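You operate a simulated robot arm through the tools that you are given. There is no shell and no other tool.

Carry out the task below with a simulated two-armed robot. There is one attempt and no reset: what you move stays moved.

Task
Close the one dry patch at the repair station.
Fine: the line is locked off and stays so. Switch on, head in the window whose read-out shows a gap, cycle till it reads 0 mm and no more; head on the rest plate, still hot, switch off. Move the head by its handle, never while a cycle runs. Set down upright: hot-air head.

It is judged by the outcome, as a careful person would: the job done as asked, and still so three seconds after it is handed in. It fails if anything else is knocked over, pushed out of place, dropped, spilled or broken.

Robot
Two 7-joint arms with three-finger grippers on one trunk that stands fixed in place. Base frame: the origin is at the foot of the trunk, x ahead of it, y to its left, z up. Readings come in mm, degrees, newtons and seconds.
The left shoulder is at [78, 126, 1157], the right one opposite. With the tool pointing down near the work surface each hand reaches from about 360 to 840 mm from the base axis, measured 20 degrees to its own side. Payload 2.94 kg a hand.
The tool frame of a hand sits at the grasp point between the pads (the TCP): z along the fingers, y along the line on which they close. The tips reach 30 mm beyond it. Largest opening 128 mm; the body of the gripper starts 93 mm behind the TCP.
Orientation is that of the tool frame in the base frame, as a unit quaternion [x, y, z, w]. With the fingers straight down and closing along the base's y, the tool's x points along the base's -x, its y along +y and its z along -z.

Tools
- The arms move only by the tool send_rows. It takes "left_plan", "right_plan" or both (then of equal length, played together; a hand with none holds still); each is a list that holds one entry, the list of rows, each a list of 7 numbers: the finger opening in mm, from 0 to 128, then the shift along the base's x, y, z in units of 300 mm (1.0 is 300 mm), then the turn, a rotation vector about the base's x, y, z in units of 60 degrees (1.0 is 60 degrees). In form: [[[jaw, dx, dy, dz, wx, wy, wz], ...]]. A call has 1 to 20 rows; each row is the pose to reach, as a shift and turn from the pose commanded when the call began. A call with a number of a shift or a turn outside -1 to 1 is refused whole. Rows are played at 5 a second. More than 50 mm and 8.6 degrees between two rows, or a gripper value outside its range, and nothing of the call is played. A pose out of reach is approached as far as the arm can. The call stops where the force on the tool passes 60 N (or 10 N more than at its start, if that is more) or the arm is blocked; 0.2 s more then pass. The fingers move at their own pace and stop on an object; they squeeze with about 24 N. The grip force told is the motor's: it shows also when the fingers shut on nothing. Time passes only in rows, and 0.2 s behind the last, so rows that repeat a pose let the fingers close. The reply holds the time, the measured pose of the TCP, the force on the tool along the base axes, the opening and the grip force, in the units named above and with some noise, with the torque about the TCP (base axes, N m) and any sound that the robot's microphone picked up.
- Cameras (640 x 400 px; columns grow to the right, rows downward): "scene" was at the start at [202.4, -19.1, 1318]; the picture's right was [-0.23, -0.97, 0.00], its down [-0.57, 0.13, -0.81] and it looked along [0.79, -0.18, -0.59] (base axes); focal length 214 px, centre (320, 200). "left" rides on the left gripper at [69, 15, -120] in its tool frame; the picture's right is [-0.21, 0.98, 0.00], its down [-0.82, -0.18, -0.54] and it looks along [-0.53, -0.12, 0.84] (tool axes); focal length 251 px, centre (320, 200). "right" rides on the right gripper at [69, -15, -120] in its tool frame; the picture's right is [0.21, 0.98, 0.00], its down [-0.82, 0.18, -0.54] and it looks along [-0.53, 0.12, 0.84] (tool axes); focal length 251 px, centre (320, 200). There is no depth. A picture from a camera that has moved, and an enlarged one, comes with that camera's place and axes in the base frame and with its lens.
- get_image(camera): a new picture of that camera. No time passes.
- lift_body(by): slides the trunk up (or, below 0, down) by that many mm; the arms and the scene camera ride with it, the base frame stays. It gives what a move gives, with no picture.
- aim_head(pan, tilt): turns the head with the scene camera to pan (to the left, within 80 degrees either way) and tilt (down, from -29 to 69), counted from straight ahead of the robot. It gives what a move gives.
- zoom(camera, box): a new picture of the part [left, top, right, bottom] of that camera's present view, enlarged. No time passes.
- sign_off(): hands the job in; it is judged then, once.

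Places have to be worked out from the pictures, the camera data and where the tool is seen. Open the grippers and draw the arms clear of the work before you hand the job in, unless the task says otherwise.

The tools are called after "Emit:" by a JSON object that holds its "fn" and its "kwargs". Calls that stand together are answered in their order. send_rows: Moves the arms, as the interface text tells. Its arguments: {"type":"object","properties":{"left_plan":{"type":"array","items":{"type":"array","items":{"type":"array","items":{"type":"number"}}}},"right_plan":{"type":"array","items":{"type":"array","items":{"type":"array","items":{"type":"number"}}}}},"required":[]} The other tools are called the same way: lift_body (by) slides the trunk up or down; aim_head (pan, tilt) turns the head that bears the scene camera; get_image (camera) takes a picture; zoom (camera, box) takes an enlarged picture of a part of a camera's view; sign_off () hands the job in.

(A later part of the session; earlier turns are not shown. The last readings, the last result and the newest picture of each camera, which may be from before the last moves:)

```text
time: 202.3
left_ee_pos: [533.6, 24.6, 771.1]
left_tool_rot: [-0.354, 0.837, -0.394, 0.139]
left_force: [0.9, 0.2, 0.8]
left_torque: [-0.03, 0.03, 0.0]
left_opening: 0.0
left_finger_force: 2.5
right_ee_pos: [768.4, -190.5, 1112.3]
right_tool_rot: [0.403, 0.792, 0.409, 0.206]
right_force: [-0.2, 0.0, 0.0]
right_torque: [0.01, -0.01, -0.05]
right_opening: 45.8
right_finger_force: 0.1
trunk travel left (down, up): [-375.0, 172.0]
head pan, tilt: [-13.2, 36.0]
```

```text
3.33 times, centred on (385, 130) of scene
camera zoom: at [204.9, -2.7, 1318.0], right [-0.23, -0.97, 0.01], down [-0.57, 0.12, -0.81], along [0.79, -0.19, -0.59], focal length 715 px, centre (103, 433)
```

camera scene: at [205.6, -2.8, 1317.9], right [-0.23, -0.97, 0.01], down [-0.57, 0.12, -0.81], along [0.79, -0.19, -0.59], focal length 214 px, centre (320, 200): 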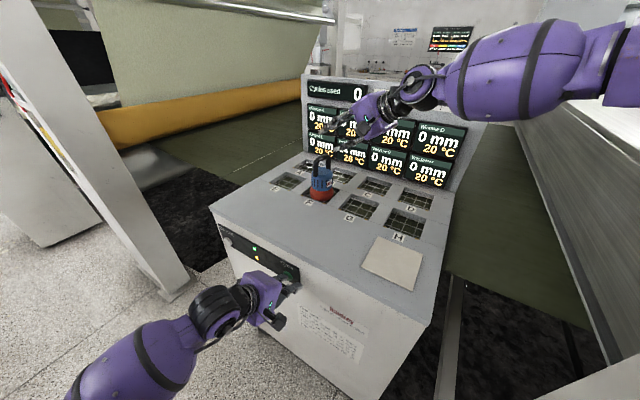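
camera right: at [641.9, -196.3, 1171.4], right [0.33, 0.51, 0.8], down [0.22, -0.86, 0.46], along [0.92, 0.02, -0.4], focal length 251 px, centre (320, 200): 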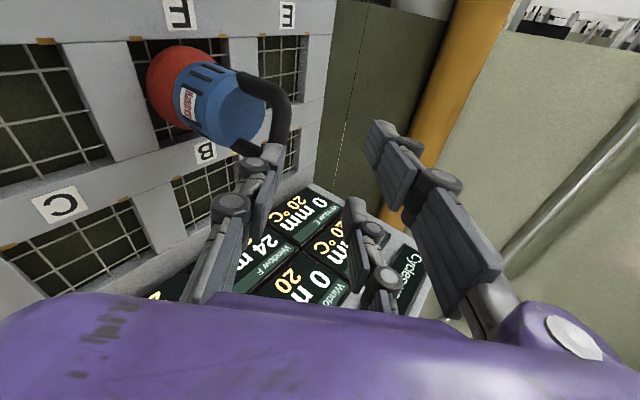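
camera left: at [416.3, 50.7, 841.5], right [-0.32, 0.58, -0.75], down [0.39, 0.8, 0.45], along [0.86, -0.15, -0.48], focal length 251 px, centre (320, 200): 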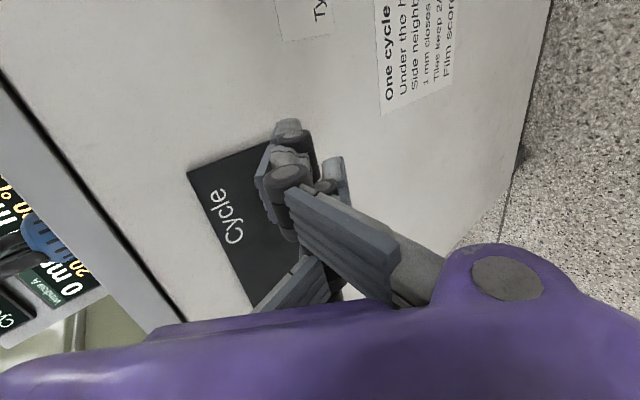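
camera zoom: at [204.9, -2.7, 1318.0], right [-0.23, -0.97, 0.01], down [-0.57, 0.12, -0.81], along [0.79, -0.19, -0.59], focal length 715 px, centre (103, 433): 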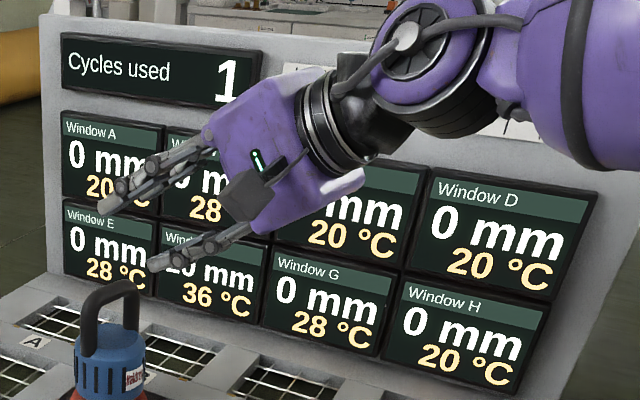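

Cycle 1 is done: F at 36 °C, cycles used 1. I check F's gap from the right camera.

Emit:
{"fn": "zoom", "kwargs": {"camera": "right", "box": [200, 190, 360, 310]}}

Emit:
{"fn": "zoom", "kwargs": {"camera": "scene", "box": [325, 125, 385, 170]}}

```text
3.33 times, centred on (280, 250) of right
camera zoom: at [641.4, -197.0, 1171.9], right [0.33, 0.51, 0.8], down [0.21, -0.86, 0.46], along [0.92, 0.02, -0.39], focal length 838 px, centre (453, 33)
```

zoom: 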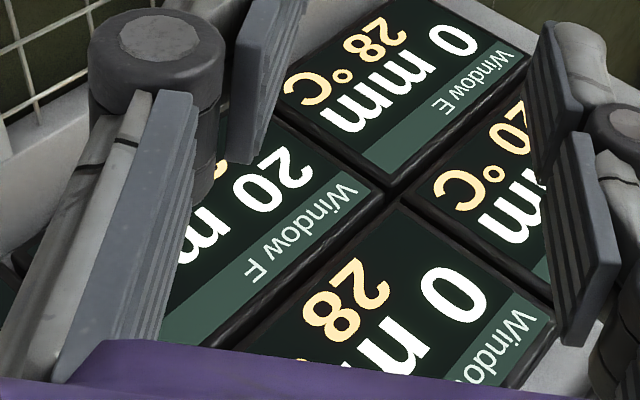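

```text
8.89 times, centred on (355, 148) of scene
camera zoom: at [204.9, -2.7, 1318.0], right [-0.23, -0.97, 0.01], down [-0.57, 0.12, -0.81], along [0.79, -0.19, -0.59], focal length 1906 px, centre (9, 667)
```

zoom: 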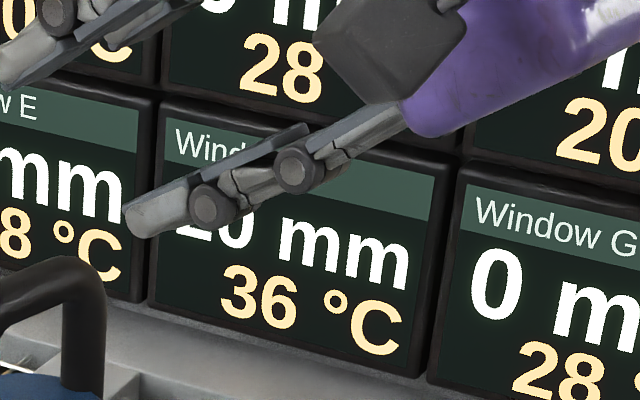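

F reads 20 mm at 36 °C; one more cycle (to 60 °C, well under 80) closes exactly 20 mm. I press Cycle once more.

Emit:
{"fn": "send_rows", "kwargs": {"left_plan": [[[0, 0.03, -0.03, 0, 0, 0, 0], [0, 0.06, -0.06, 0, 0, 0, 0], [0, 0.074, -0.074, 0, 0, 0, 0], [0, 0.082, -0.082, 0, 0, 0, 0], [0, 0.09, -0.09, 0, 0, 0, 0]]]}}

Emit:
{"fn": "zoom", "kwargs": {"camera": "scene", "box": [220, 225, 320, 305]}}

```text
time: 203.6
left_ee_pos: [561.2, -1.5, 772.2]
left_tool_rot: [-0.355, 0.836, -0.395, 0.14]
left_force: [-1.1, 1.4, 1.2]
left_torque: [0.01, -0.01, 0.08]
left_opening: 0.0
left_finger_force: 2.3
right_ee_pos: [768.0, -190.3, 1113.9]
right_tool_rot: [0.403, 0.792, 0.409, 0.207]
right_force: [0.1, 0.7, -0.4]
right_torque: [0.01, -0.03, 0.01]
right_opening: 45.9
right_finger_force: 0.0
trunk travel left (down, up): [-375.0, 172.0]
head pan, tilt: [-13.2, 36.0]
heard: click
```

```text
5.00 times, centred on (270, 265) of scene
camera zoom: at [204.8, -2.8, 1318.0], right [-0.23, -0.97, 0.01], down [-0.57, 0.12, -0.81], along [0.79, -0.19, -0.59], focal length 1072 px, centre (570, -125)
```

zoom: 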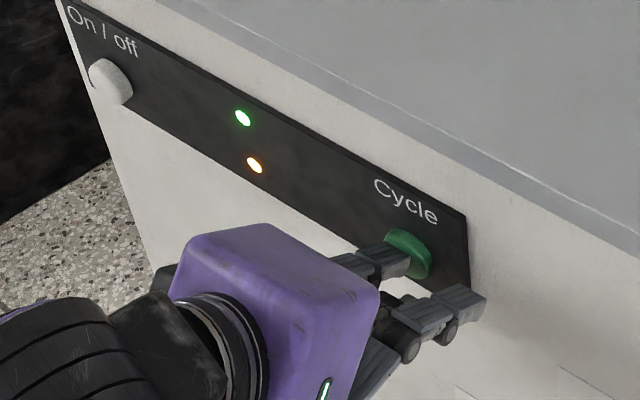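

Second cycle started (amber on). I back off and wait.

Emit:
{"fn": "send_rows", "kwargs": {"left_plan": [[[0, -0.03, 0.03, 0, 0, 0, 0], [0, -0.06, 0.06, 0, 0, 0, 0], [0, -0.1, 0.1, 0, 0, 0, 0], [0, -0.14, 0.14, 0, 0, 0, 0], [0, -0.14, 0.14, 0, 0, 0, 0], [0, -0.14, 0.14, 0, 0, 0, 0], [0, -0.14, 0.14, 0, 0, 0, 0], [0, -0.14, 0.14, 0, 0, 0, 0], [0, -0.14, 0.14, 0, 0, 0, 0], [0, -0.14, 0.14, 0, 0, 0, 0], [0, -0.14, 0.14, 0, 0, 0, 0], [0, -0.14, 0.14, 0, 0, 0, 0], [0, -0.14, 0.14, 0, 0, 0, 0], [0, -0.14, 0.14, 0, 0, 0, 0], [0, -0.14, 0.14, 0, 0, 0, 0], [0, -0.14, 0.14, 0, 0, 0, 0], [0, -0.14, 0.14, 0, 0, 0, 0], [0, -0.14, 0.14, 0, 0, 0, 0], [0, -0.14, 0.14, 0, 0, 0, 0], [0, -0.14, 0.14, 0, 0, 0, 0]]]}}

Emit:
{"fn": "send_rows", "kwargs": {"left_plan": [[[0, 0, 0, 0, 0, 0, 0], [0, 0, 0, 0, 0, 0, 0], [0, 0, 0, 0, 0, 0, 0], [0, 0, 0, 0, 0, 0, 0], [0, 0, 0, 0, 0, 0, 0], [0, 0, 0, 0, 0, 0, 0], [0, 0, 0, 0, 0, 0, 0], [0, 0, 0, 0, 0, 0, 0], [0, 0, 0, 0, 0, 0, 0], [0, 0, 0, 0, 0, 0, 0], [0, 0, 0, 0, 0, 0, 0], [0, 0, 0, 0, 0, 0, 0], [0, 0, 0, 0, 0, 0, 0], [0, 0, 0, 0, 0, 0, 0], [0, 0, 0, 0, 0, 0, 0]]]}}

Emit:
{"fn": "zoom", "kwargs": {"camera": "scene", "box": [220, 225, 320, 305]}}

Emit:
{"fn": "zoom", "kwargs": {"camera": "scene", "box": [295, 70, 475, 190]}}

Emit:
{"fn": "zoom", "kwargs": {"camera": "right", "box": [200, 190, 360, 310]}}

```text
time: 207.8
left_ee_pos: [518.7, 38.6, 772.1]
left_tool_rot: [-0.354, 0.836, -0.395, 0.14]
left_force: [0.1, 0.1, -0.3]
left_torque: [0.02, -0.03, 0.01]
left_opening: 0.0
left_finger_force: 2.4
right_ee_pos: [767.0, -190.5, 1114.3]
right_tool_rot: [0.403, 0.793, 0.409, 0.207]
right_force: [0.2, 0.3, -0.5]
right_torque: [-0.02, 0.01, 0.04]
right_opening: 45.7
right_finger_force: 0.0
trunk travel left (down, up): [-375.0, 172.0]
head pan, tilt: [-13.2, 36.0]
```

```text
time: 210.9
left_ee_pos: [518.8, 39.9, 773.3]
left_tool_rot: [-0.353, 0.836, -0.395, 0.14]
left_force: [0.0, 0.3, -0.6]
left_torque: [0.03, 0.03, -0.01]
left_opening: 0.0
left_finger_force: 3.2
right_ee_pos: [766.7, -191.0, 1113.4]
right_tool_rot: [0.402, 0.793, 0.409, 0.207]
right_force: [-0.2, 0.2, 0.2]
right_torque: [-0.03, 0.04, -0.02]
right_opening: 46.0
right_finger_force: 0.0
trunk travel left (down, up): [-375.0, 172.0]
head pan, tilt: [-13.2, 36.0]
```

```text
5.00 times, centred on (270, 265) of scene
camera zoom: at [204.0, -3.0, 1318.2], right [-0.23, -0.97, 0.01], down [-0.57, 0.12, -0.81], along [0.79, -0.19, -0.59], focal length 1072 px, centre (570, -125)
```

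zoom: 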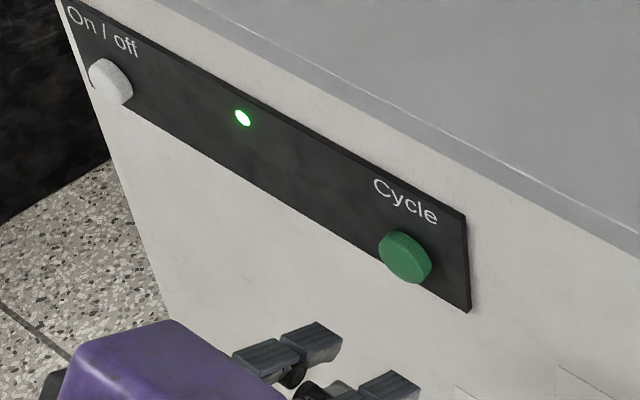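

```text
3.33 times, centred on (385, 130) of scene
camera zoom: at [204.0, -3.0, 1318.2], right [-0.23, -0.97, 0.01], down [-0.57, 0.12, -0.81], along [0.79, -0.19, -0.59], focal length 715 px, centre (103, 433)
```

zoom: 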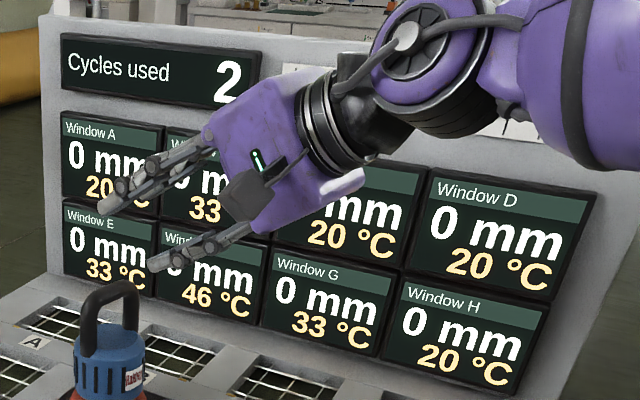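

```text
3.33 times, centred on (280, 250) of right
camera zoom: at [640.6, -197.3, 1172.3], right [0.33, 0.51, 0.8], down [0.21, -0.86, 0.46], along [0.92, 0.02, -0.39], focal length 838 px, centre (453, 33)
```

zoom: 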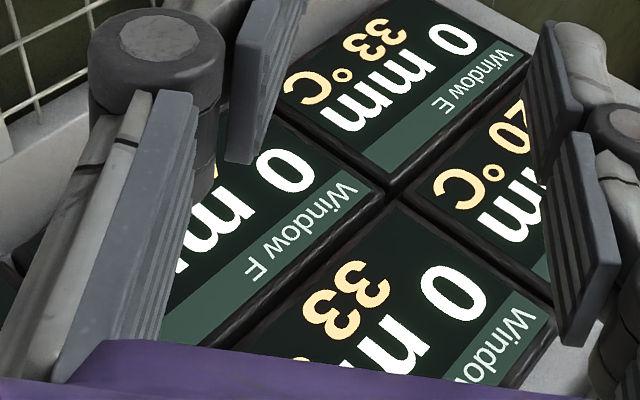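

F reads 0 mm and the cycle has ended. Now I regrip the head: I lower the right hand to the pre-grasp point just behind the bar.

Emit:
{"fn": "send_rows", "kwargs": {"right_plan": [[[46, 0.01, 0.005, -0.05, 0, 0, 0], [46, 0.03, 0.015, -0.1, 0, 0, 0], [46, 0.05, 0.025, -0.15, 0, 0, 0], [46, 0.068, 0.032, -0.195, 0, 0, 0], [46, 0.068, 0.032, -0.195, 0, 0, 0]]]}}

Emit:
{"fn": "get_image", "kwargs": {"camera": "right"}}

Emit:
{"fn": "zoom", "kwargs": {"camera": "scene", "box": [280, 120, 380, 215]}}

```text
time: 212.2
left_ee_pos: [511.9, 43.0, 777.2]
left_tool_rot: [-0.352, 0.835, -0.397, 0.143]
left_force: [0.4, -1.0, 0.5]
left_torque: [0.01, 0.03, 0.0]
left_opening: 0.2
left_finger_force: 3.0
right_ee_pos: [780.2, -178.5, 1064.1]
right_tool_rot: [0.4, 0.791, 0.411, 0.214]
right_force: [0.2, -0.2, 0.1]
right_torque: [0.01, 0.0, -0.03]
right_opening: 45.6
right_finger_force: 0.1
trunk travel left (down, up): [-375.0, 172.0]
head pan, tilt: [-13.2, 36.0]
```

```text
taken
camera right: at [652.4, -184.5, 1121.2], right [0.32, 0.51, 0.8], down [0.21, -0.86, 0.46], along [0.92, 0.02, -0.38], focal length 251 px, centre (320, 200)
```

right: 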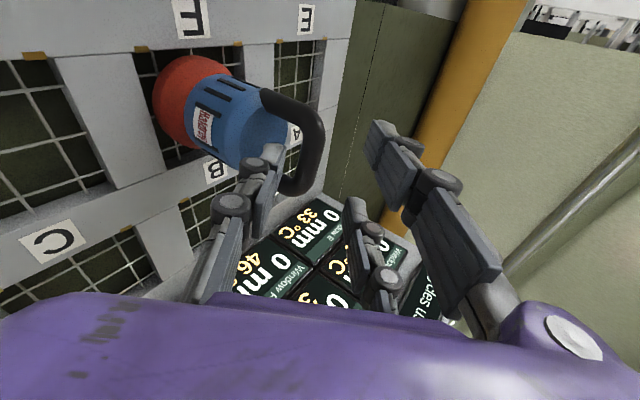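

```text
4.21 times, centred on (330, 168) of scene
camera zoom: at [193.7, 1.6, 1320.0], right [-0.23, -0.97, 0.01], down [-0.57, 0.12, -0.81], along [0.79, -0.19, -0.58], focal length 903 px, centre (278, 337)
```

zoom: 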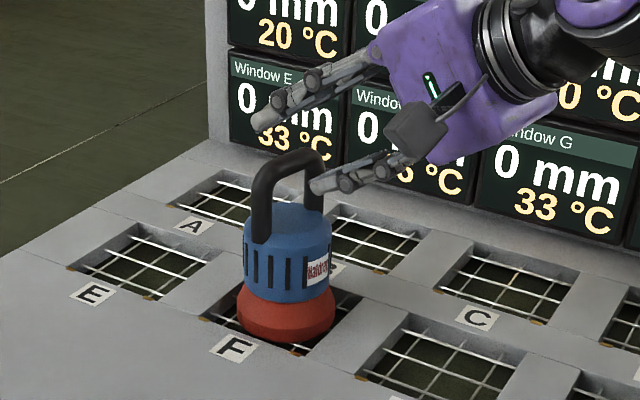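

The bar is 6 mm off in the closing direction and slightly off along its length. I advance 35 mm with that correction and look again.

Emit:
{"fn": "send_rows", "kwargs": {"right_plan": [[[46, 0.0, 0.009, -0.03, 0, 0, 0], [46, 0.03, 0.035, -0.055, 0, 0, 0], [46, 0.06, 0.06, -0.083, 0, 0, 0], [46, 0.06, 0.06, -0.083, 0, 0, 0]]]}}

Emit:
{"fn": "zoom", "kwargs": {"camera": "right", "box": [200, 60, 440, 230]}}

Emit:
{"fn": "zoom", "kwargs": {"camera": "scene", "box": [280, 120, 380, 215]}}

```text
time: 213.2
left_ee_pos: [515.4, 40.1, 771.0]
left_tool_rot: [-0.354, 0.836, -0.396, 0.139]
left_force: [-0.4, 0.4, -0.3]
left_torque: [0.0, 0.02, -0.07]
left_opening: 0.0
left_finger_force: 2.6
right_ee_pos: [801.0, -163.3, 1029.9]
right_tool_rot: [0.403, 0.792, 0.41, 0.207]
right_force: [0.1, 0.5, -0.1]
right_torque: [0.0, -0.01, 0.01]
right_opening: 46.1
right_finger_force: 0.1
trunk travel left (down, up): [-375.0, 172.0]
head pan, tilt: [-13.2, 36.0]
```

```text
2.35 times, centred on (320, 145) of right
camera zoom: at [674.2, -169.4, 1087.1], right [0.33, 0.51, 0.8], down [0.21, -0.86, 0.46], along [0.92, 0.02, -0.39], focal length 592 px, centre (320, 329)
```

zoom: 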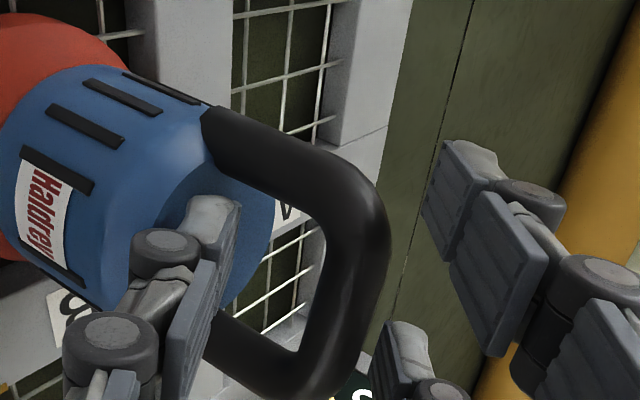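

```text
4.21 times, centred on (330, 168) of scene
camera zoom: at [200.4, -1.5, 1317.5], right [-0.23, -0.97, 0.01], down [-0.57, 0.12, -0.81], along [0.79, -0.19, -0.58], focal length 903 px, centre (278, 337)
```

zoom: 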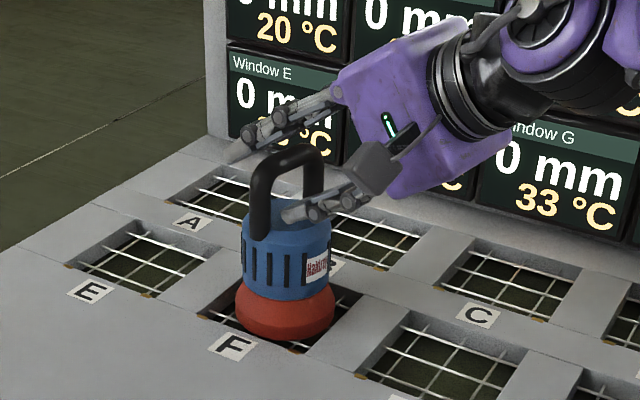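

The hand sank ~10 mm lower than intended relative to the bar. I raise it back by that amount first.

Emit:
{"fn": "send_rows", "kwargs": {"right_plan": [[[46, 0.006, 0.005, 0.015, 0, 0, 0], [46, 0.012, 0.009, 0.028, 0, 0, 0], [46, 0.012, 0.009, 0.028, 0, 0, 0]]]}}

Emit:
{"fn": "zoom", "kwargs": {"camera": "right", "box": [200, 60, 440, 230]}}

```text
time: 213.9
left_ee_pos: [518.0, 38.4, 773.9]
left_tool_rot: [-0.354, 0.837, -0.394, 0.141]
left_force: [0.4, -0.2, -0.1]
left_torque: [0.06, -0.02, -0.01]
left_opening: 0.3
left_finger_force: 2.9
right_ee_pos: [806.1, -163.7, 1039.1]
right_tool_rot: [0.403, 0.791, 0.41, 0.207]
right_force: [-0.3, -0.2, -0.7]
right_torque: [0.02, 0.01, -0.02]
right_opening: 45.9
right_finger_force: 0.0
trunk travel left (down, up): [-375.0, 172.0]
head pan, tilt: [-13.2, 36.0]
```

```text
2.35 times, centred on (320, 145) of right
camera zoom: at [679.5, -170.3, 1097.2], right [0.33, 0.5, 0.8], down [0.21, -0.86, 0.46], along [0.92, 0.02, -0.39], focal length 592 px, centre (320, 329)
```

zoom: 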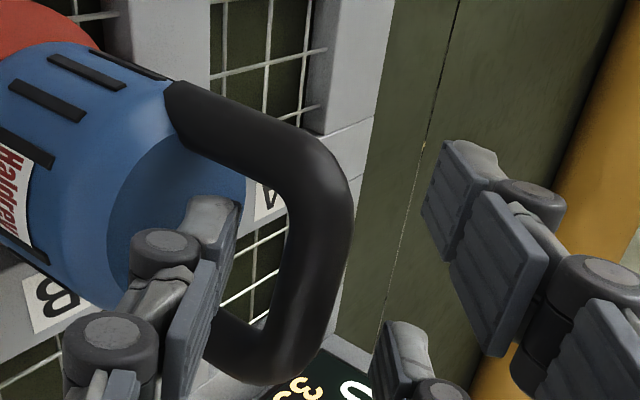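

Now the bar is exactly on the tool line. I advance the last 20 mm and close.

Emit:
{"fn": "send_rows", "kwargs": {"right_plan": [[[46, 0.022, 0.016, -0.019, 0, 0, 0], [46, 0.043, 0.031, -0.037, 0, 0, 0], [46, 0.043, 0.031, -0.037, 0, 0, 0]]]}}

Emit:
{"fn": "zoom", "kwargs": {"camera": "right", "box": [200, 60, 440, 230]}}

Emit:
{"fn": "zoom", "kwargs": {"camera": "scene", "box": [280, 120, 380, 215]}}

```text
time: 214.8
left_ee_pos: [520.9, 40.0, 770.4]
left_tool_rot: [-0.354, 0.836, -0.396, 0.138]
left_force: [0.0, 0.7, 0.1]
left_torque: [0.02, 0.01, 0.04]
left_opening: 0.0
left_finger_force: 3.2
right_ee_pos: [823.1, -150.4, 1023.6]
right_tool_rot: [0.403, 0.793, 0.408, 0.207]
right_force: [0.2, 0.1, 0.3]
right_torque: [0.03, -0.02, 0.01]
right_opening: 45.8
right_finger_force: 0.2
trunk travel left (down, up): [-375.0, 172.0]
head pan, tilt: [-13.2, 36.0]
```

```text
2.35 times, centred on (320, 145) of right
camera zoom: at [696.3, -156.6, 1082.8], right [0.33, 0.51, 0.79], down [0.21, -0.86, 0.46], along [0.92, 0.02, -0.4], focal length 592 px, centre (320, 329)
```

zoom: 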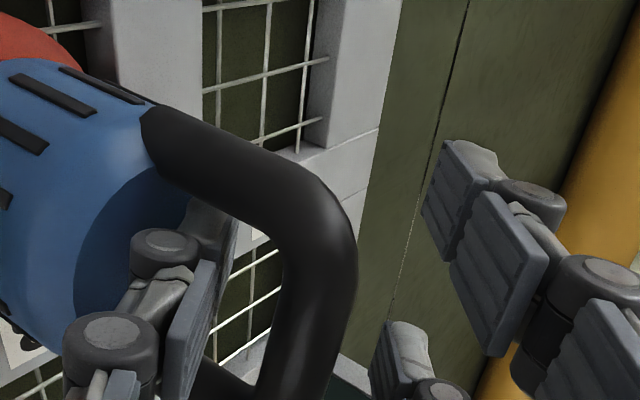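

```text
4.21 times, centred on (330, 168) of scene
camera zoom: at [206.6, -0.5, 1317.6], right [-0.23, -0.97, 0.01], down [-0.57, 0.12, -0.81], along [0.79, -0.19, -0.59], focal length 903 px, centre (278, 337)
```

zoom: 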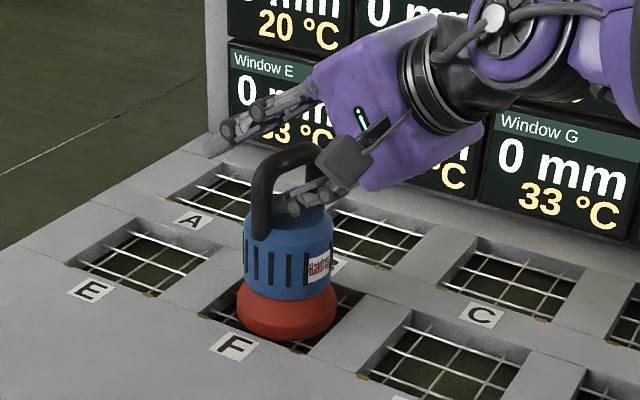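

Bar centred at the TCP, single prong inside the arch. Closing.

Emit:
{"fn": "send_rows", "kwargs": {"right_plan": [[[30, 0, 0, 0, 0, 0, 0], [15, 0, 0, 0, 0, 0, 0], [0, 0, 0, 0, 0, 0, 0], [0, 0, 0, 0, 0, 0, 0], [0, 0, 0, 0, 0, 0, 0]]]}}

Emit:
{"fn": "zoom", "kwargs": {"camera": "scene", "box": [280, 120, 380, 215]}}

```text
time: 215.9
left_ee_pos: [520.1, 40.4, 771.6]
left_tool_rot: [-0.355, 0.836, -0.394, 0.139]
left_force: [-0.2, 0.3, 0.5]
left_torque: [-0.01, -0.01, -0.01]
left_opening: 0.0
left_finger_force: 2.5
right_ee_pos: [822.5, -151.4, 1023.5]
right_tool_rot: [0.404, 0.793, 0.408, 0.206]
right_force: [0.3, 0.2, -1.2]
right_torque: [0.05, -0.04, 0.0]
right_opening: 14.7
right_finger_force: 23.8
trunk travel left (down, up): [-375.0, 172.0]
head pan, tilt: [-13.2, 36.0]
```

```text
4.21 times, centred on (330, 168) of scene
camera zoom: at [206.7, -0.5, 1317.5], right [-0.23, -0.97, 0.02], down [-0.57, 0.12, -0.81], along [0.79, -0.19, -0.59], focal length 903 px, centre (278, 337)
```

zoom: 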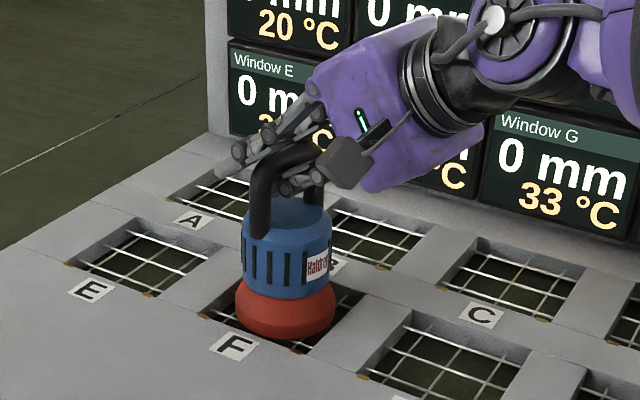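

Gripped at 14.7 mm. I lift straight up 40 mm out of the window.

Emit:
{"fn": "send_rows", "kwargs": {"right_plan": [[[0, 0, 0, 0.015, 0, 0, 0], [0, 0, 0, 0.04, 0, 0, 0], [0, 0, 0, 0.075, 0, 0, 0], [0, 0, 0, 0.11, 0, 0, 0], [0, 0, 0, 0.14, 0, 0, 0], [0, 0, 0, 0.14, 0, 0, 0]]]}}

Emit:
{"fn": "zoom", "kwargs": {"camera": "scene", "box": [270, 110, 400, 215]}}

Emit:
{"fn": "get_image", "kwargs": {"camera": "left"}}

```text
time: 217.3
left_ee_pos: [522.3, 36.4, 769.5]
left_tool_rot: [-0.355, 0.837, -0.392, 0.139]
left_force: [-1.0, 0.3, -0.5]
left_torque: [0.01, 0.0, 0.02]
left_opening: 0.0
left_finger_force: 3.2
right_ee_pos: [824.7, -155.6, 1064.5]
right_tool_rot: [0.405, 0.792, 0.41, 0.203]
right_force: [-0.1, 0.3, -10.7]
right_torque: [0.09, 0.03, -0.01]
right_opening: 14.2
right_finger_force: 23.4
trunk travel left (down, up): [-375.0, 172.0]
head pan, tilt: [-13.2, 36.0]
```

```text
3.81 times, centred on (335, 162) of scene
camera zoom: at [209.9, -7.7, 1317.2], right [-0.23, -0.97, 0.01], down [-0.58, 0.13, -0.81], along [0.78, -0.19, -0.59], focal length 817 px, centre (263, 343)
```

zoom: 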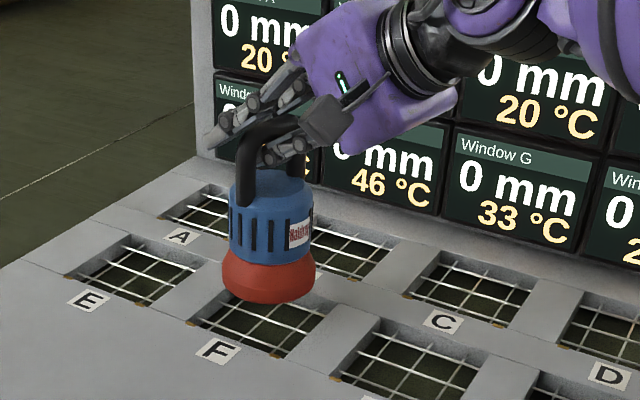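

```text
taken
camera left: at [404.0, 62.9, 841.3], right [-0.32, 0.58, -0.75], down [0.39, 0.8, 0.45], along [0.86, -0.15, -0.49], focal length 251 px, centre (320, 200)
```

left: 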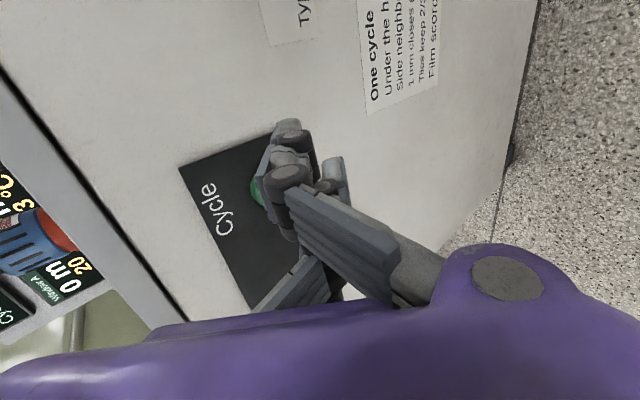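

Head is out of the window upright. I carry it back toward the mid position, turning the azimuth back, while the left hand retreats well away from the buttons.

Emit:
{"fn": "send_rows", "kwargs": {"left_plan": [[[0, -0.04, 0.04, 0.02, 0, 0, 0], [0, -0.08, 0.08, 0.06, 0, 0, 0], [0, -0.11, 0.11, 0.12, 0, 0, 0], [0, -0.11, 0.11, 0.2, 0, 0, 0], [0, -0.11, 0.11, 0.28, 0, 0, 0], [0, -0.11, 0.11, 0.36, 0, 0, 0], [0, -0.11, 0.11, 0.42, 0, 0, 0], [0, -0.11, 0.11, 0.45, 0, 0, 0], [0, -0.11, 0.11, 0.45, 0, 0, 0]]], "right_plan": [[[0, -0.03, -0.01, 0.01, 0, 0, -0.04], [0, -0.07, -0.023, 0.02, 0, 0, -0.08], [0, -0.12, -0.04, 0.03, 0, 0, -0.13], [0, -0.17, -0.057, 0.04, 0, 0, -0.18], [0, -0.22, -0.073, 0.05, 0, 0, -0.23], [0, -0.27, -0.09, 0.05, 0, 0, -0.28], [0, -0.32, -0.105, 0.05, 0, 0, -0.32], [0, -0.35, -0.115, 0.05, 0, 0, -0.35], [0, -0.35, -0.115, 0.05, 0, 0, -0.35]]]}}

Emit:
{"fn": "get_image", "kwargs": {"camera": "scene"}}

```text
time: 219.3
left_ee_pos: [485.6, 62.4, 907.6]
left_tool_rot: [-0.353, 0.839, -0.389, 0.141]
left_force: [-0.3, 0.3, -0.7]
left_torque: [-0.02, -0.03, -0.03]
left_opening: 0.0
left_finger_force: 3.2
right_ee_pos: [716.1, -198.9, 1082.5]
right_tool_rot: [0.542, 0.702, 0.369, 0.277]
right_force: [0.5, -0.1, -10.4]
right_torque: [0.07, 0.01, 0.01]
right_opening: 14.1
right_finger_force: 24.2
trunk travel left (down, up): [-375.0, 172.0]
head pan, tilt: [-13.2, 36.0]
```

```text
taken
camera scene: at [203.4, -19.4, 1318.0], right [-0.23, -0.97, 0.0], down [-0.57, 0.13, -0.81], along [0.79, -0.18, -0.59], focal length 214 px, centre (320, 200)
```

scene: 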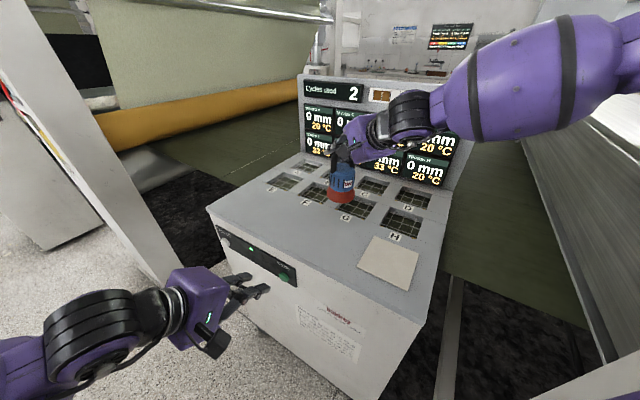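

Stable. I raise the trunk in two steps.

Emit:
{"fn": "lift_body", "kwargs": {"by": 83}}

Emit:
{"fn": "send_rows", "kwargs": {"right_plan": [[[0, -0.04, -0.013, 0, 0, 0, -0.05], [0, -0.09, -0.03, 0, 0, 0, -0.1], [0, -0.14, -0.045, 0, 0, 0, -0.15], [0, -0.19, -0.06, 0, 0, 0, -0.2], [0, -0.24, -0.07, 0, 0, 0, -0.25], [0, -0.26, -0.075, 0, 0, 0, -0.28], [0, -0.26, -0.075, 0, 0, 0, -0.28]]]}}

Emit:
{"fn": "get_image", "kwargs": {"camera": "scene"}}

```text
time: 220.5
left_ee_pos: [485.5, 62.7, 989.4]
left_tool_rot: [-0.353, 0.839, -0.389, 0.141]
left_force: [-0.3, -0.7, 0.1]
left_torque: [0.0, -0.02, 0.03]
left_opening: 0.0
left_finger_force: 2.7
right_ee_pos: [715.5, -200.5, 1162.1]
right_tool_rot: [0.542, 0.703, 0.369, 0.276]
right_force: [0.4, -0.2, -10.4]
right_torque: [0.08, 0.02, 0.01]
right_opening: 14.2
right_finger_force: 23.5
trunk travel left (down, up): [-458.0, 89.0]
head pan, tilt: [-13.2, 36.0]
```

```text
time: 222.1
left_ee_pos: [485.4, 62.5, 990.3]
left_tool_rot: [-0.353, 0.839, -0.389, 0.142]
left_force: [0.5, 1.0, 0.5]
left_torque: [0.02, 0.0, 0.03]
left_opening: 0.0
left_finger_force: 3.2
right_ee_pos: [637.1, -222.3, 1164.6]
right_tool_rot: [0.639, 0.615, 0.325, 0.328]
right_force: [0.7, -0.7, -11.0]
right_torque: [0.04, -0.01, -0.02]
right_opening: 14.3
right_finger_force: 24.2
trunk travel left (down, up): [-458.0, 89.0]
head pan, tilt: [-13.2, 36.0]
```

```text
taken
camera scene: at [171.9, -19.5, 1409.1], right [-0.23, -0.97, 0.0], down [-0.57, 0.13, -0.81], along [0.79, -0.18, -0.59], focal length 214 px, centre (320, 200)
```

scene: 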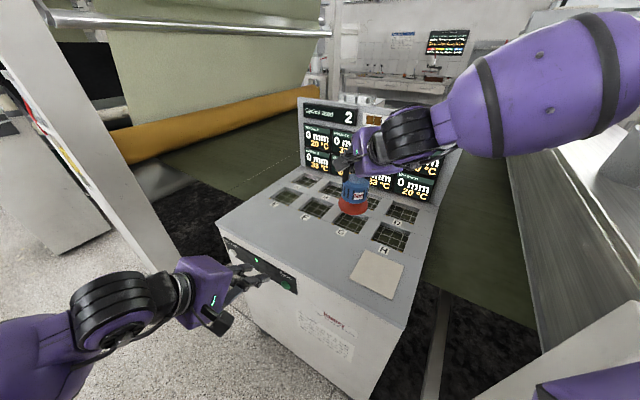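

Still good. Raise the trunk the remaining 83 mm, then come back toward the plate.

Emit:
{"fn": "lift_body", "kwargs": {"by": 83}}

Emit:
{"fn": "send_rows", "kwargs": {"right_plan": [[[0, -0.04, -0.012, -0.02, 0, 0, -0.02], [0, -0.09, -0.027, -0.05, 0, 0, -0.05], [0, -0.14, -0.042, -0.09, 0, 0, -0.08], [0, -0.19, -0.057, -0.13, 0, 0, -0.11], [0, -0.24, -0.07, -0.17, 0, 0, -0.14], [0, -0.29, -0.085, -0.21, 0, 0, -0.17], [0, -0.34, -0.1, -0.25, 0, 0, -0.2], [0, -0.38, -0.11, -0.28, 0, 0, -0.22], [0, -0.38, -0.11, -0.28, 0, 0, -0.22]]]}}

Emit:
{"fn": "get_image", "kwargs": {"camera": "scene"}}

Emit:
{"fn": "get_image", "kwargs": {"camera": "left"}}

```text
time: 223.3
left_ee_pos: [486.5, 62.4, 1072.2]
left_tool_rot: [-0.354, 0.839, -0.388, 0.14]
left_force: [0.8, 0.1, -0.9]
left_torque: [0.0, 0.0, 0.01]
left_opening: 0.0
left_finger_force: 3.2
right_ee_pos: [637.6, -223.2, 1244.9]
right_tool_rot: [0.64, 0.616, 0.324, 0.326]
right_force: [0.4, 0.1, -10.9]
right_torque: [0.09, -0.09, 0.04]
right_opening: 14.0
right_finger_force: 23.8
trunk travel left (down, up): [-541.0, 6.0]
head pan, tilt: [-13.2, 36.0]
```

```text
time: 225.3
left_ee_pos: [484.6, 63.0, 1073.9]
left_tool_rot: [-0.353, 0.839, -0.39, 0.143]
left_force: [-0.8, 0.3, -0.6]
left_torque: [0.02, -0.02, -0.01]
left_opening: 0.2
left_finger_force: 3.1
right_ee_pos: [523.4, -255.3, 1162.8]
right_tool_rot: [0.706, 0.538, 0.286, 0.362]
right_force: [0.5, -0.2, -9.4]
right_torque: [0.04, -0.03, 0.03]
right_opening: 14.1
right_finger_force: 24.0
trunk travel left (down, up): [-541.0, 6.0]
head pan, tilt: [-13.2, 36.0]
```

```text
taken
camera scene: at [94.8, -19.5, 1503.1], right [-0.23, -0.97, 0.0], down [-0.57, 0.13, -0.81], along [0.79, -0.18, -0.59], focal length 214 px, centre (320, 200)
```

scene: 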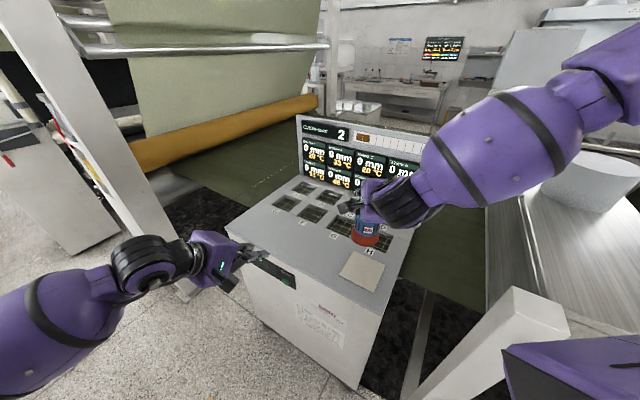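

```text
taken
camera left: at [367.2, 88.4, 1144.3], right [-0.32, 0.59, -0.74], down [0.39, 0.8, 0.46], along [0.86, -0.15, -0.48], focal length 251 px, centre (320, 200)
```

left: 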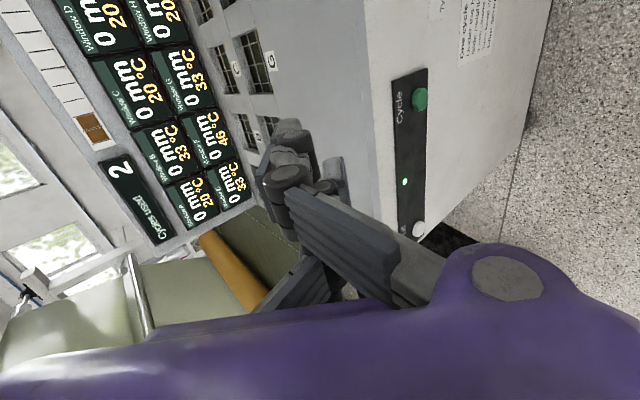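

The 55° tilt holds here too, so no lean is needed. I continue to a hover over the plate.

Emit:
{"fn": "send_rows", "kwargs": {"right_plan": [[[0, -0.03, -0.005, -0.05, 0, 0, 0], [0, -0.06, -0.01, -0.11, 0, 0, 0], [0, -0.08, -0.015, -0.18, 0, 0, 0], [0, -0.094, -0.019, -0.25, 0, 0, 0], [0, -0.094, -0.019, -0.31, 0, 0, 0], [0, -0.094, -0.019, -0.335, 0, 0, 0], [0, -0.094, -0.019, -0.335, 0, 0, 0]]]}}

Emit:
{"fn": "get_image", "kwargs": {"camera": "right"}}

Emit:
{"fn": "zoom", "kwargs": {"camera": "scene", "box": [320, 160, 440, 300]}}

```text
time: 226.9
left_ee_pos: [485.3, 63.1, 1074.4]
left_tool_rot: [-0.353, 0.839, -0.389, 0.143]
left_force: [0.1, 0.4, 0.4]
left_torque: [0.01, 0.01, 0.03]
left_opening: 0.0
left_finger_force: 3.2
right_ee_pos: [494.9, -262.2, 1075.5]
right_tool_rot: [0.706, 0.539, 0.284, 0.361]
right_force: [-0.4, 0.3, -10.9]
right_torque: [0.05, -0.05, -0.01]
right_opening: 14.4
right_finger_force: 23.9
right hand out of reach, approached as far as the arm can: row 5, 6, 7
trunk travel left (down, up): [-541.0, 6.0]
head pan, tilt: [-13.2, 36.0]
```

```text
taken
camera right: at [409.2, -168.2, 1133.9], right [0.6, 0.05, 0.8], down [-0.54, -0.71, 0.45], along [0.59, -0.7, -0.4], focal length 251 px, centre (320, 200)
```

right: 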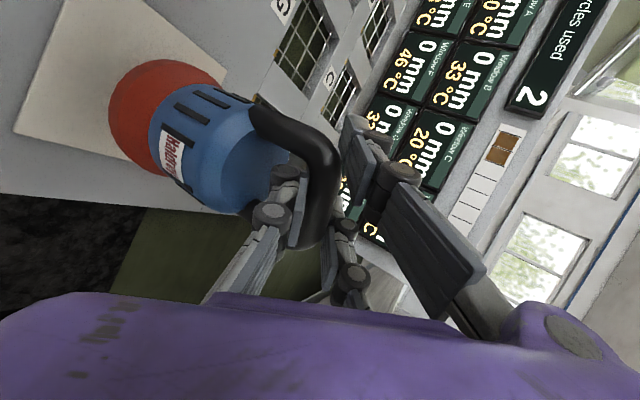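

```text
2.86 times, centred on (380, 230) of scene
camera zoom: at [94.9, -19.7, 1503.1], right [-0.23, -0.97, 0.0], down [-0.57, 0.13, -0.81], along [0.79, -0.18, -0.59], focal length 613 px, centre (149, 114)
```

zoom: 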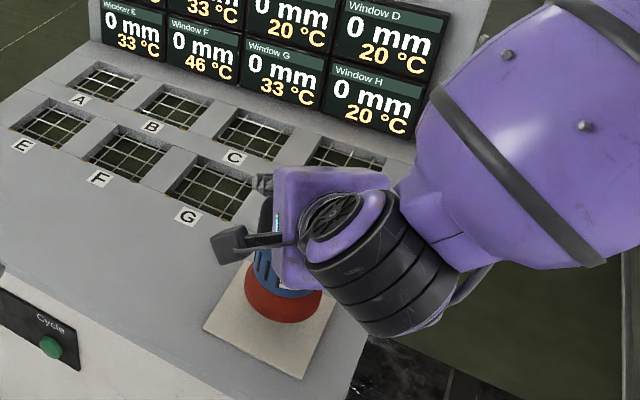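

It cannot go lower in this pose by arm motion alone, so I lower the trunk 20 mm and check.

Emit:
{"fn": "lift_body", "kwargs": {"by": -20}}

Emit:
{"fn": "zoom", "kwargs": {"camera": "scene", "box": [320, 160, 440, 300]}}

```text
time: 227.6
left_ee_pos: [482.7, 63.2, 1057.5]
left_tool_rot: [-0.352, 0.838, -0.391, 0.145]
left_force: [-0.1, 0.3, -0.2]
left_torque: [0.03, 0.01, -0.02]
left_opening: 0.3
left_finger_force: 2.9
right_ee_pos: [488.7, -261.5, 1027.4]
right_tool_rot: [0.714, 0.548, 0.262, 0.347]
right_force: [-9.8, -0.4, 41.5]
right_torque: [-0.1, 0.28, 0.3]
right_opening: 14.8
right_finger_force: 23.8
trunk travel left (down, up): [-521.0, 26.0]
head pan, tilt: [-13.2, 36.0]
```

```text
2.86 times, centred on (380, 230) of scene
camera zoom: at [115.4, -18.2, 1484.3], right [-0.23, -0.97, 0.0], down [-0.57, 0.13, -0.81], along [0.79, -0.19, -0.59], focal length 613 px, centre (149, 114)
```

zoom: 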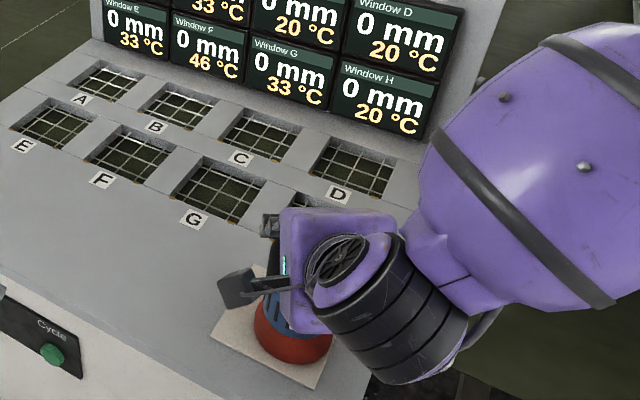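

It came down faster than expected and presses with ~50 N. I relieve the force at once by raising gently.

Emit:
{"fn": "send_rows", "kwargs": {"right_plan": [[[0, 0, 0, 0.01, 0, 0, 0], [0, 0, 0, 0.02, 0, 0, 0], [0, 0, 0, 0.02, 0, 0, 0]]]}}

Emit:
{"fn": "zoom", "kwargs": {"camera": "right", "box": [20, 0, 400, 260]}}

Emit:
{"fn": "zoom", "kwargs": {"camera": "scene", "box": [320, 160, 440, 300]}}

```text
time: 228.4
left_ee_pos: [484.2, 64.9, 1053.3]
left_tool_rot: [-0.353, 0.839, -0.39, 0.143]
left_force: [-0.2, 0.8, -0.6]
left_torque: [0.0, -0.01, -0.03]
left_opening: 0.0
left_finger_force: 3.2
right_ee_pos: [487.7, -263.5, 1026.3]
right_tool_rot: [0.717, 0.551, 0.255, 0.341]
right_force: [3.1, 5.7, 6.5]
right_torque: [0.25, 0.07, -0.1]
right_opening: 14.7
right_finger_force: 24.5
trunk travel left (down, up): [-521.0, 26.0]
head pan, tilt: [-13.2, 36.0]
```

```text
1.54 times, centred on (210, 130) of right
camera zoom: at [408.0, -168.4, 1091.9], right [0.66, 0.05, 0.75], down [-0.51, -0.71, 0.49], along [0.56, -0.7, -0.44], focal length 387 px, centre (489, 308)
```

zoom: 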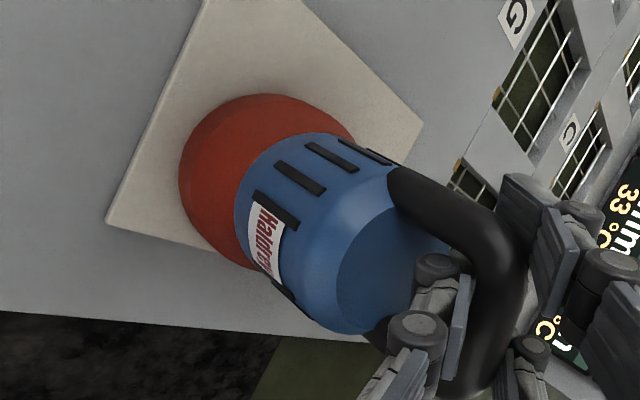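

```text
2.86 times, centred on (380, 230) of scene
camera zoom: at [119.5, -18.1, 1483.2], right [-0.23, -0.97, 0.0], down [-0.57, 0.13, -0.81], along [0.79, -0.19, -0.59], focal length 613 px, centre (149, 114)
```

zoom: 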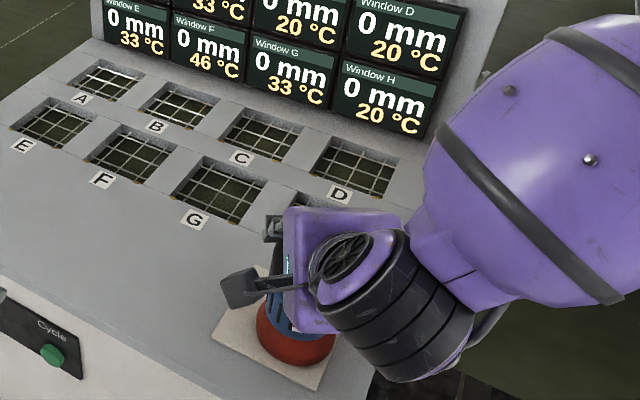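

The head stands upright on the plate (bar ≈ (482,−262,1036), base inside the plate edges); the bar just slid ~11 mm within the fingers. I ease off the pressure.

Emit:
{"fn": "send_rows", "kwargs": {"right_plan": [[[0, 0, 0, 0.007, 0, 0, 0], [0, 0, 0, 0.012, 0, 0, 0], [0, 0, 0, 0.012, 0, 0, 0]]]}}

Emit:
{"fn": "zoom", "kwargs": {"camera": "right", "box": [20, 0, 400, 260]}}

```text
time: 229.2
left_ee_pos: [484.8, 63.1, 1054.5]
left_tool_rot: [-0.353, 0.839, -0.39, 0.141]
left_force: [-0.8, 0.4, 0.0]
left_torque: [0.01, 0.0, 0.04]
left_opening: 0.3
left_finger_force: 2.7
right_ee_pos: [490.1, -264.4, 1028.9]
right_tool_rot: [0.718, 0.551, 0.256, 0.341]
right_force: [0.7, 0.0, -10.5]
right_torque: [0.07, -0.13, 0.0]
right_opening: 14.5
right_finger_force: 24.0
trunk travel left (down, up): [-521.0, 26.0]
head pan, tilt: [-13.2, 36.0]
```

```text
1.54 times, centred on (210, 130) of right
camera zoom: at [409.0, -169.1, 1094.4], right [0.66, 0.05, 0.75], down [-0.51, -0.71, 0.49], along [0.56, -0.7, -0.44], focal length 387 px, centre (489, 308)
```

zoom: 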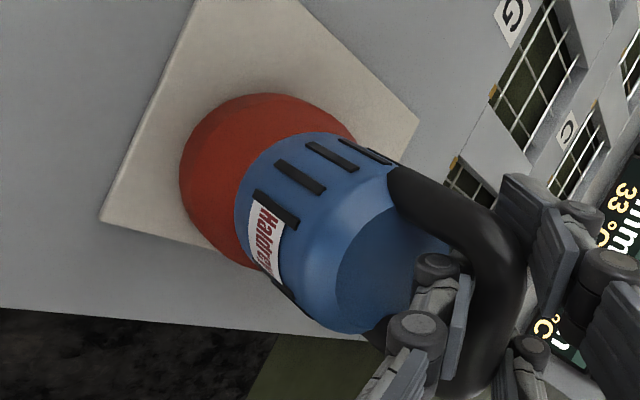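

The head is now just lifted. While it's free I shift it 8 mm forward for better centring on the plate, then lower again gently.

Emit:
{"fn": "send_rows", "kwargs": {"right_plan": [[[0, 0, 0, 0.012, 0, 0, 0], [0, 0.014, 0.001, 0.015, 0, 0, 0], [0, 0.028, 0.002, 0.015, 0, 0, 0], [0, 0.028, 0.002, 0.008, 0, 0, 0], [0, 0.028, 0.002, 0.002, 0, 0, 0], [0, 0.028, 0.002, -0.003, 0, 0, 0], [0, 0.028, 0.002, -0.003, 0, 0, 0]]]}}

Emit:
{"fn": "zoom", "kwargs": {"camera": "right", "box": [20, 0, 400, 260]}}

```text
time: 230.8
left_ee_pos: [484.7, 62.3, 1054.1]
left_tool_rot: [-0.352, 0.839, -0.39, 0.143]
left_force: [1.0, -1.3, 0.4]
left_torque: [-0.02, 0.01, -0.02]
left_opening: 0.1
left_finger_force: 2.8
right_ee_pos: [498.3, -262.3, 1029.6]
right_tool_rot: [0.717, 0.551, 0.256, 0.342]
right_force: [0.4, 0.1, -10.4]
right_torque: [0.09, -0.13, 0.03]
right_opening: 14.6
right_finger_force: 24.3
trunk travel left (down, up): [-521.0, 26.0]
head pan, tilt: [-13.2, 36.0]
```

```text
1.54 times, centred on (210, 130) of right
camera zoom: at [417.5, -167.9, 1094.6], right [0.65, 0.05, 0.75], down [-0.51, -0.71, 0.49], along [0.56, -0.7, -0.44], focal length 387 px, centre (489, 308)
```

zoom: 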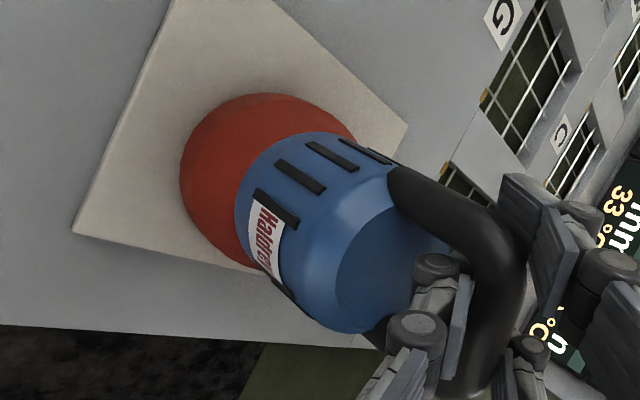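

Now centred. I lower 1 mm per row until it rests.

Emit:
{"fn": "send_rows", "kwargs": {"right_plan": [[[0, 0, 0, -0.004, 0, 0, 0], [0, 0, 0, -0.008, 0, 0, 0], [0, 0, 0, -0.011, 0, 0, 0], [0, 0, 0, -0.011, 0, 0, 0]]]}}

```text
time: 231.8
left_ee_pos: [485.9, 63.3, 1054.4]
left_tool_rot: [-0.352, 0.839, -0.389, 0.143]
left_force: [-0.6, -0.4, 0.1]
left_torque: [0.01, 0.01, 0.0]
left_opening: 0.0
left_finger_force: 2.8
right_ee_pos: [497.2, -262.1, 1027.6]
right_tool_rot: [0.716, 0.551, 0.257, 0.343]
right_force: [-0.1, -0.3, -3.6]
right_torque: [-0.1, 0.24, 0.0]
right_opening: 14.5
right_finger_force: 24.6
trunk travel left (down, up): [-521.0, 26.0]
head pan, tilt: [-13.2, 36.0]
```

The near edge is touching first (slight lean). I lower a bit more, easing forward to right it.

Emit:
{"fn": "send_rows", "kwargs": {"right_plan": [[[0, 0.006, -0.001, -0.004, 0, 0, 0], [0, 0.012, -0.003, -0.008, 0, 0, 0], [0, 0.012, -0.003, -0.012, 0, 0, 0], [0, 0.012, -0.003, -0.012, 0, 0, 0]]]}}

Emit:
{"fn": "zoom", "kwargs": {"camera": "right", "box": [20, 0, 400, 260]}}

Emit:
{"fn": "zoom", "kwargs": {"camera": "scene", "box": [320, 160, 440, 300]}}

```text
time: 232.8
left_ee_pos: [482.5, 65.4, 1056.2]
left_tool_rot: [-0.352, 0.838, -0.391, 0.145]
left_force: [-0.7, -0.8, 0.2]
left_torque: [0.01, 0.01, -0.03]
left_opening: 0.0
left_finger_force: 3.3
right_ee_pos: [500.5, -261.8, 1026.6]
right_tool_rot: [0.715, 0.549, 0.261, 0.345]
right_force: [-4.0, 1.4, 24.7]
right_torque: [-0.03, 0.18, 0.03]
right_opening: 14.6
right_finger_force: 23.8
trunk travel left (down, up): [-521.0, 26.0]
head pan, tilt: [-13.2, 36.0]
```

```text
1.54 times, centred on (210, 130) of right
camera zoom: at [418.9, -166.9, 1090.4], right [0.65, 0.05, 0.76], down [-0.51, -0.71, 0.49], along [0.56, -0.7, -0.43], focal length 387 px, centre (489, 308)
```

zoom: 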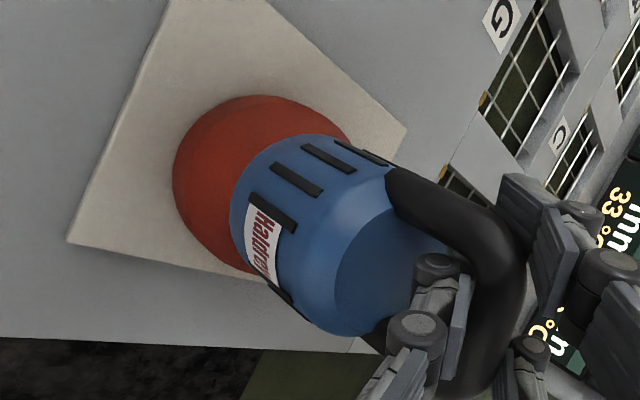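

```text
2.86 times, centred on (380, 230) of scene
camera zoom: at [116.1, -17.9, 1484.0], right [-0.23, -0.97, 0.0], down [-0.57, 0.13, -0.81], along [0.79, -0.19, -0.59], focal length 613 px, centre (149, 114)
```

zoom: 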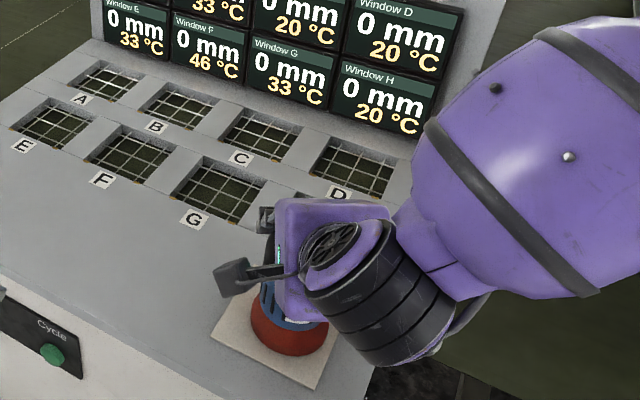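

Contact is now evenly spread: the head is flat and upright on the plate. I ease the pressure, then open to 30 mm.

Emit:
{"fn": "send_rows", "kwargs": {"right_plan": [[[0, 0, 0, 0.004, 0, 0, 0], [0, 0, 0, 0.008, 0, 0, 0], [18, 0, 0, 0.008, 0, 0, 0], [24, 0, 0, 0.008, 0, 0, 0], [30, 0, 0, 0.008, 0, 0, 0], [30, 0, 0, 0.008, 0, 0, 0]]]}}

Emit:
{"fn": "zoom", "kwargs": {"camera": "right", "box": [20, 0, 400, 260]}}

Emit:
{"fn": "get_image", "kwargs": {"camera": "scene"}}

```text
time: 234.2
left_ee_pos: [484.3, 62.8, 1054.7]
left_tool_rot: [-0.353, 0.838, -0.39, 0.143]
left_force: [-1.0, 1.1, 0.4]
left_torque: [0.0, -0.02, 0.0]
left_opening: 0.2
left_finger_force: 2.8
right_ee_pos: [500.7, -263.7, 1025.4]
right_tool_rot: [0.717, 0.551, 0.256, 0.343]
right_force: [0.4, -1.5, 1.3]
right_torque: [-0.07, 0.0, 0.01]
right_opening: 29.4
right_finger_force: 0.0
trunk travel left (down, up): [-521.0, 26.0]
head pan, tilt: [-13.2, 36.0]
```

```text
1.54 times, centred on (210, 130) of right
camera zoom: at [420.0, -168.3, 1089.8], right [0.65, 0.05, 0.75], down [-0.51, -0.71, 0.49], along [0.56, -0.7, -0.44], focal length 387 px, centre (489, 308)
```

zoom: 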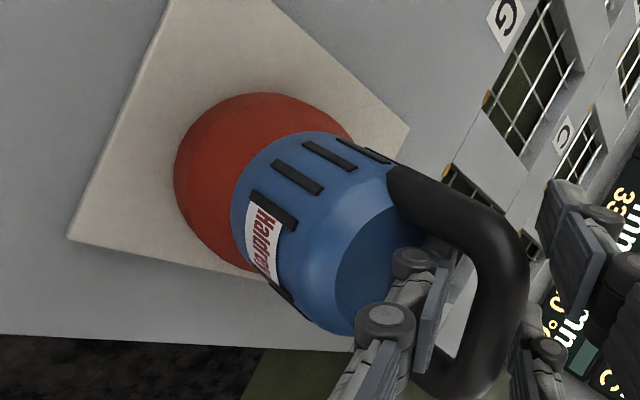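

```text
taken
camera scene: at [119.2, -19.1, 1483.4], right [-0.23, -0.97, 0.0], down [-0.57, 0.13, -0.81], along [0.79, -0.18, -0.59], focal length 214 px, centre (320, 200)
```

scene: 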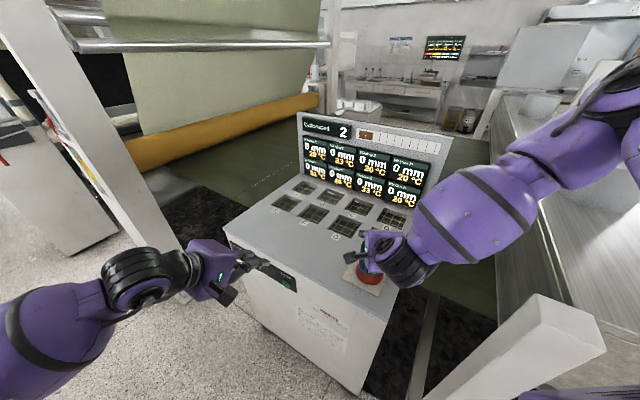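

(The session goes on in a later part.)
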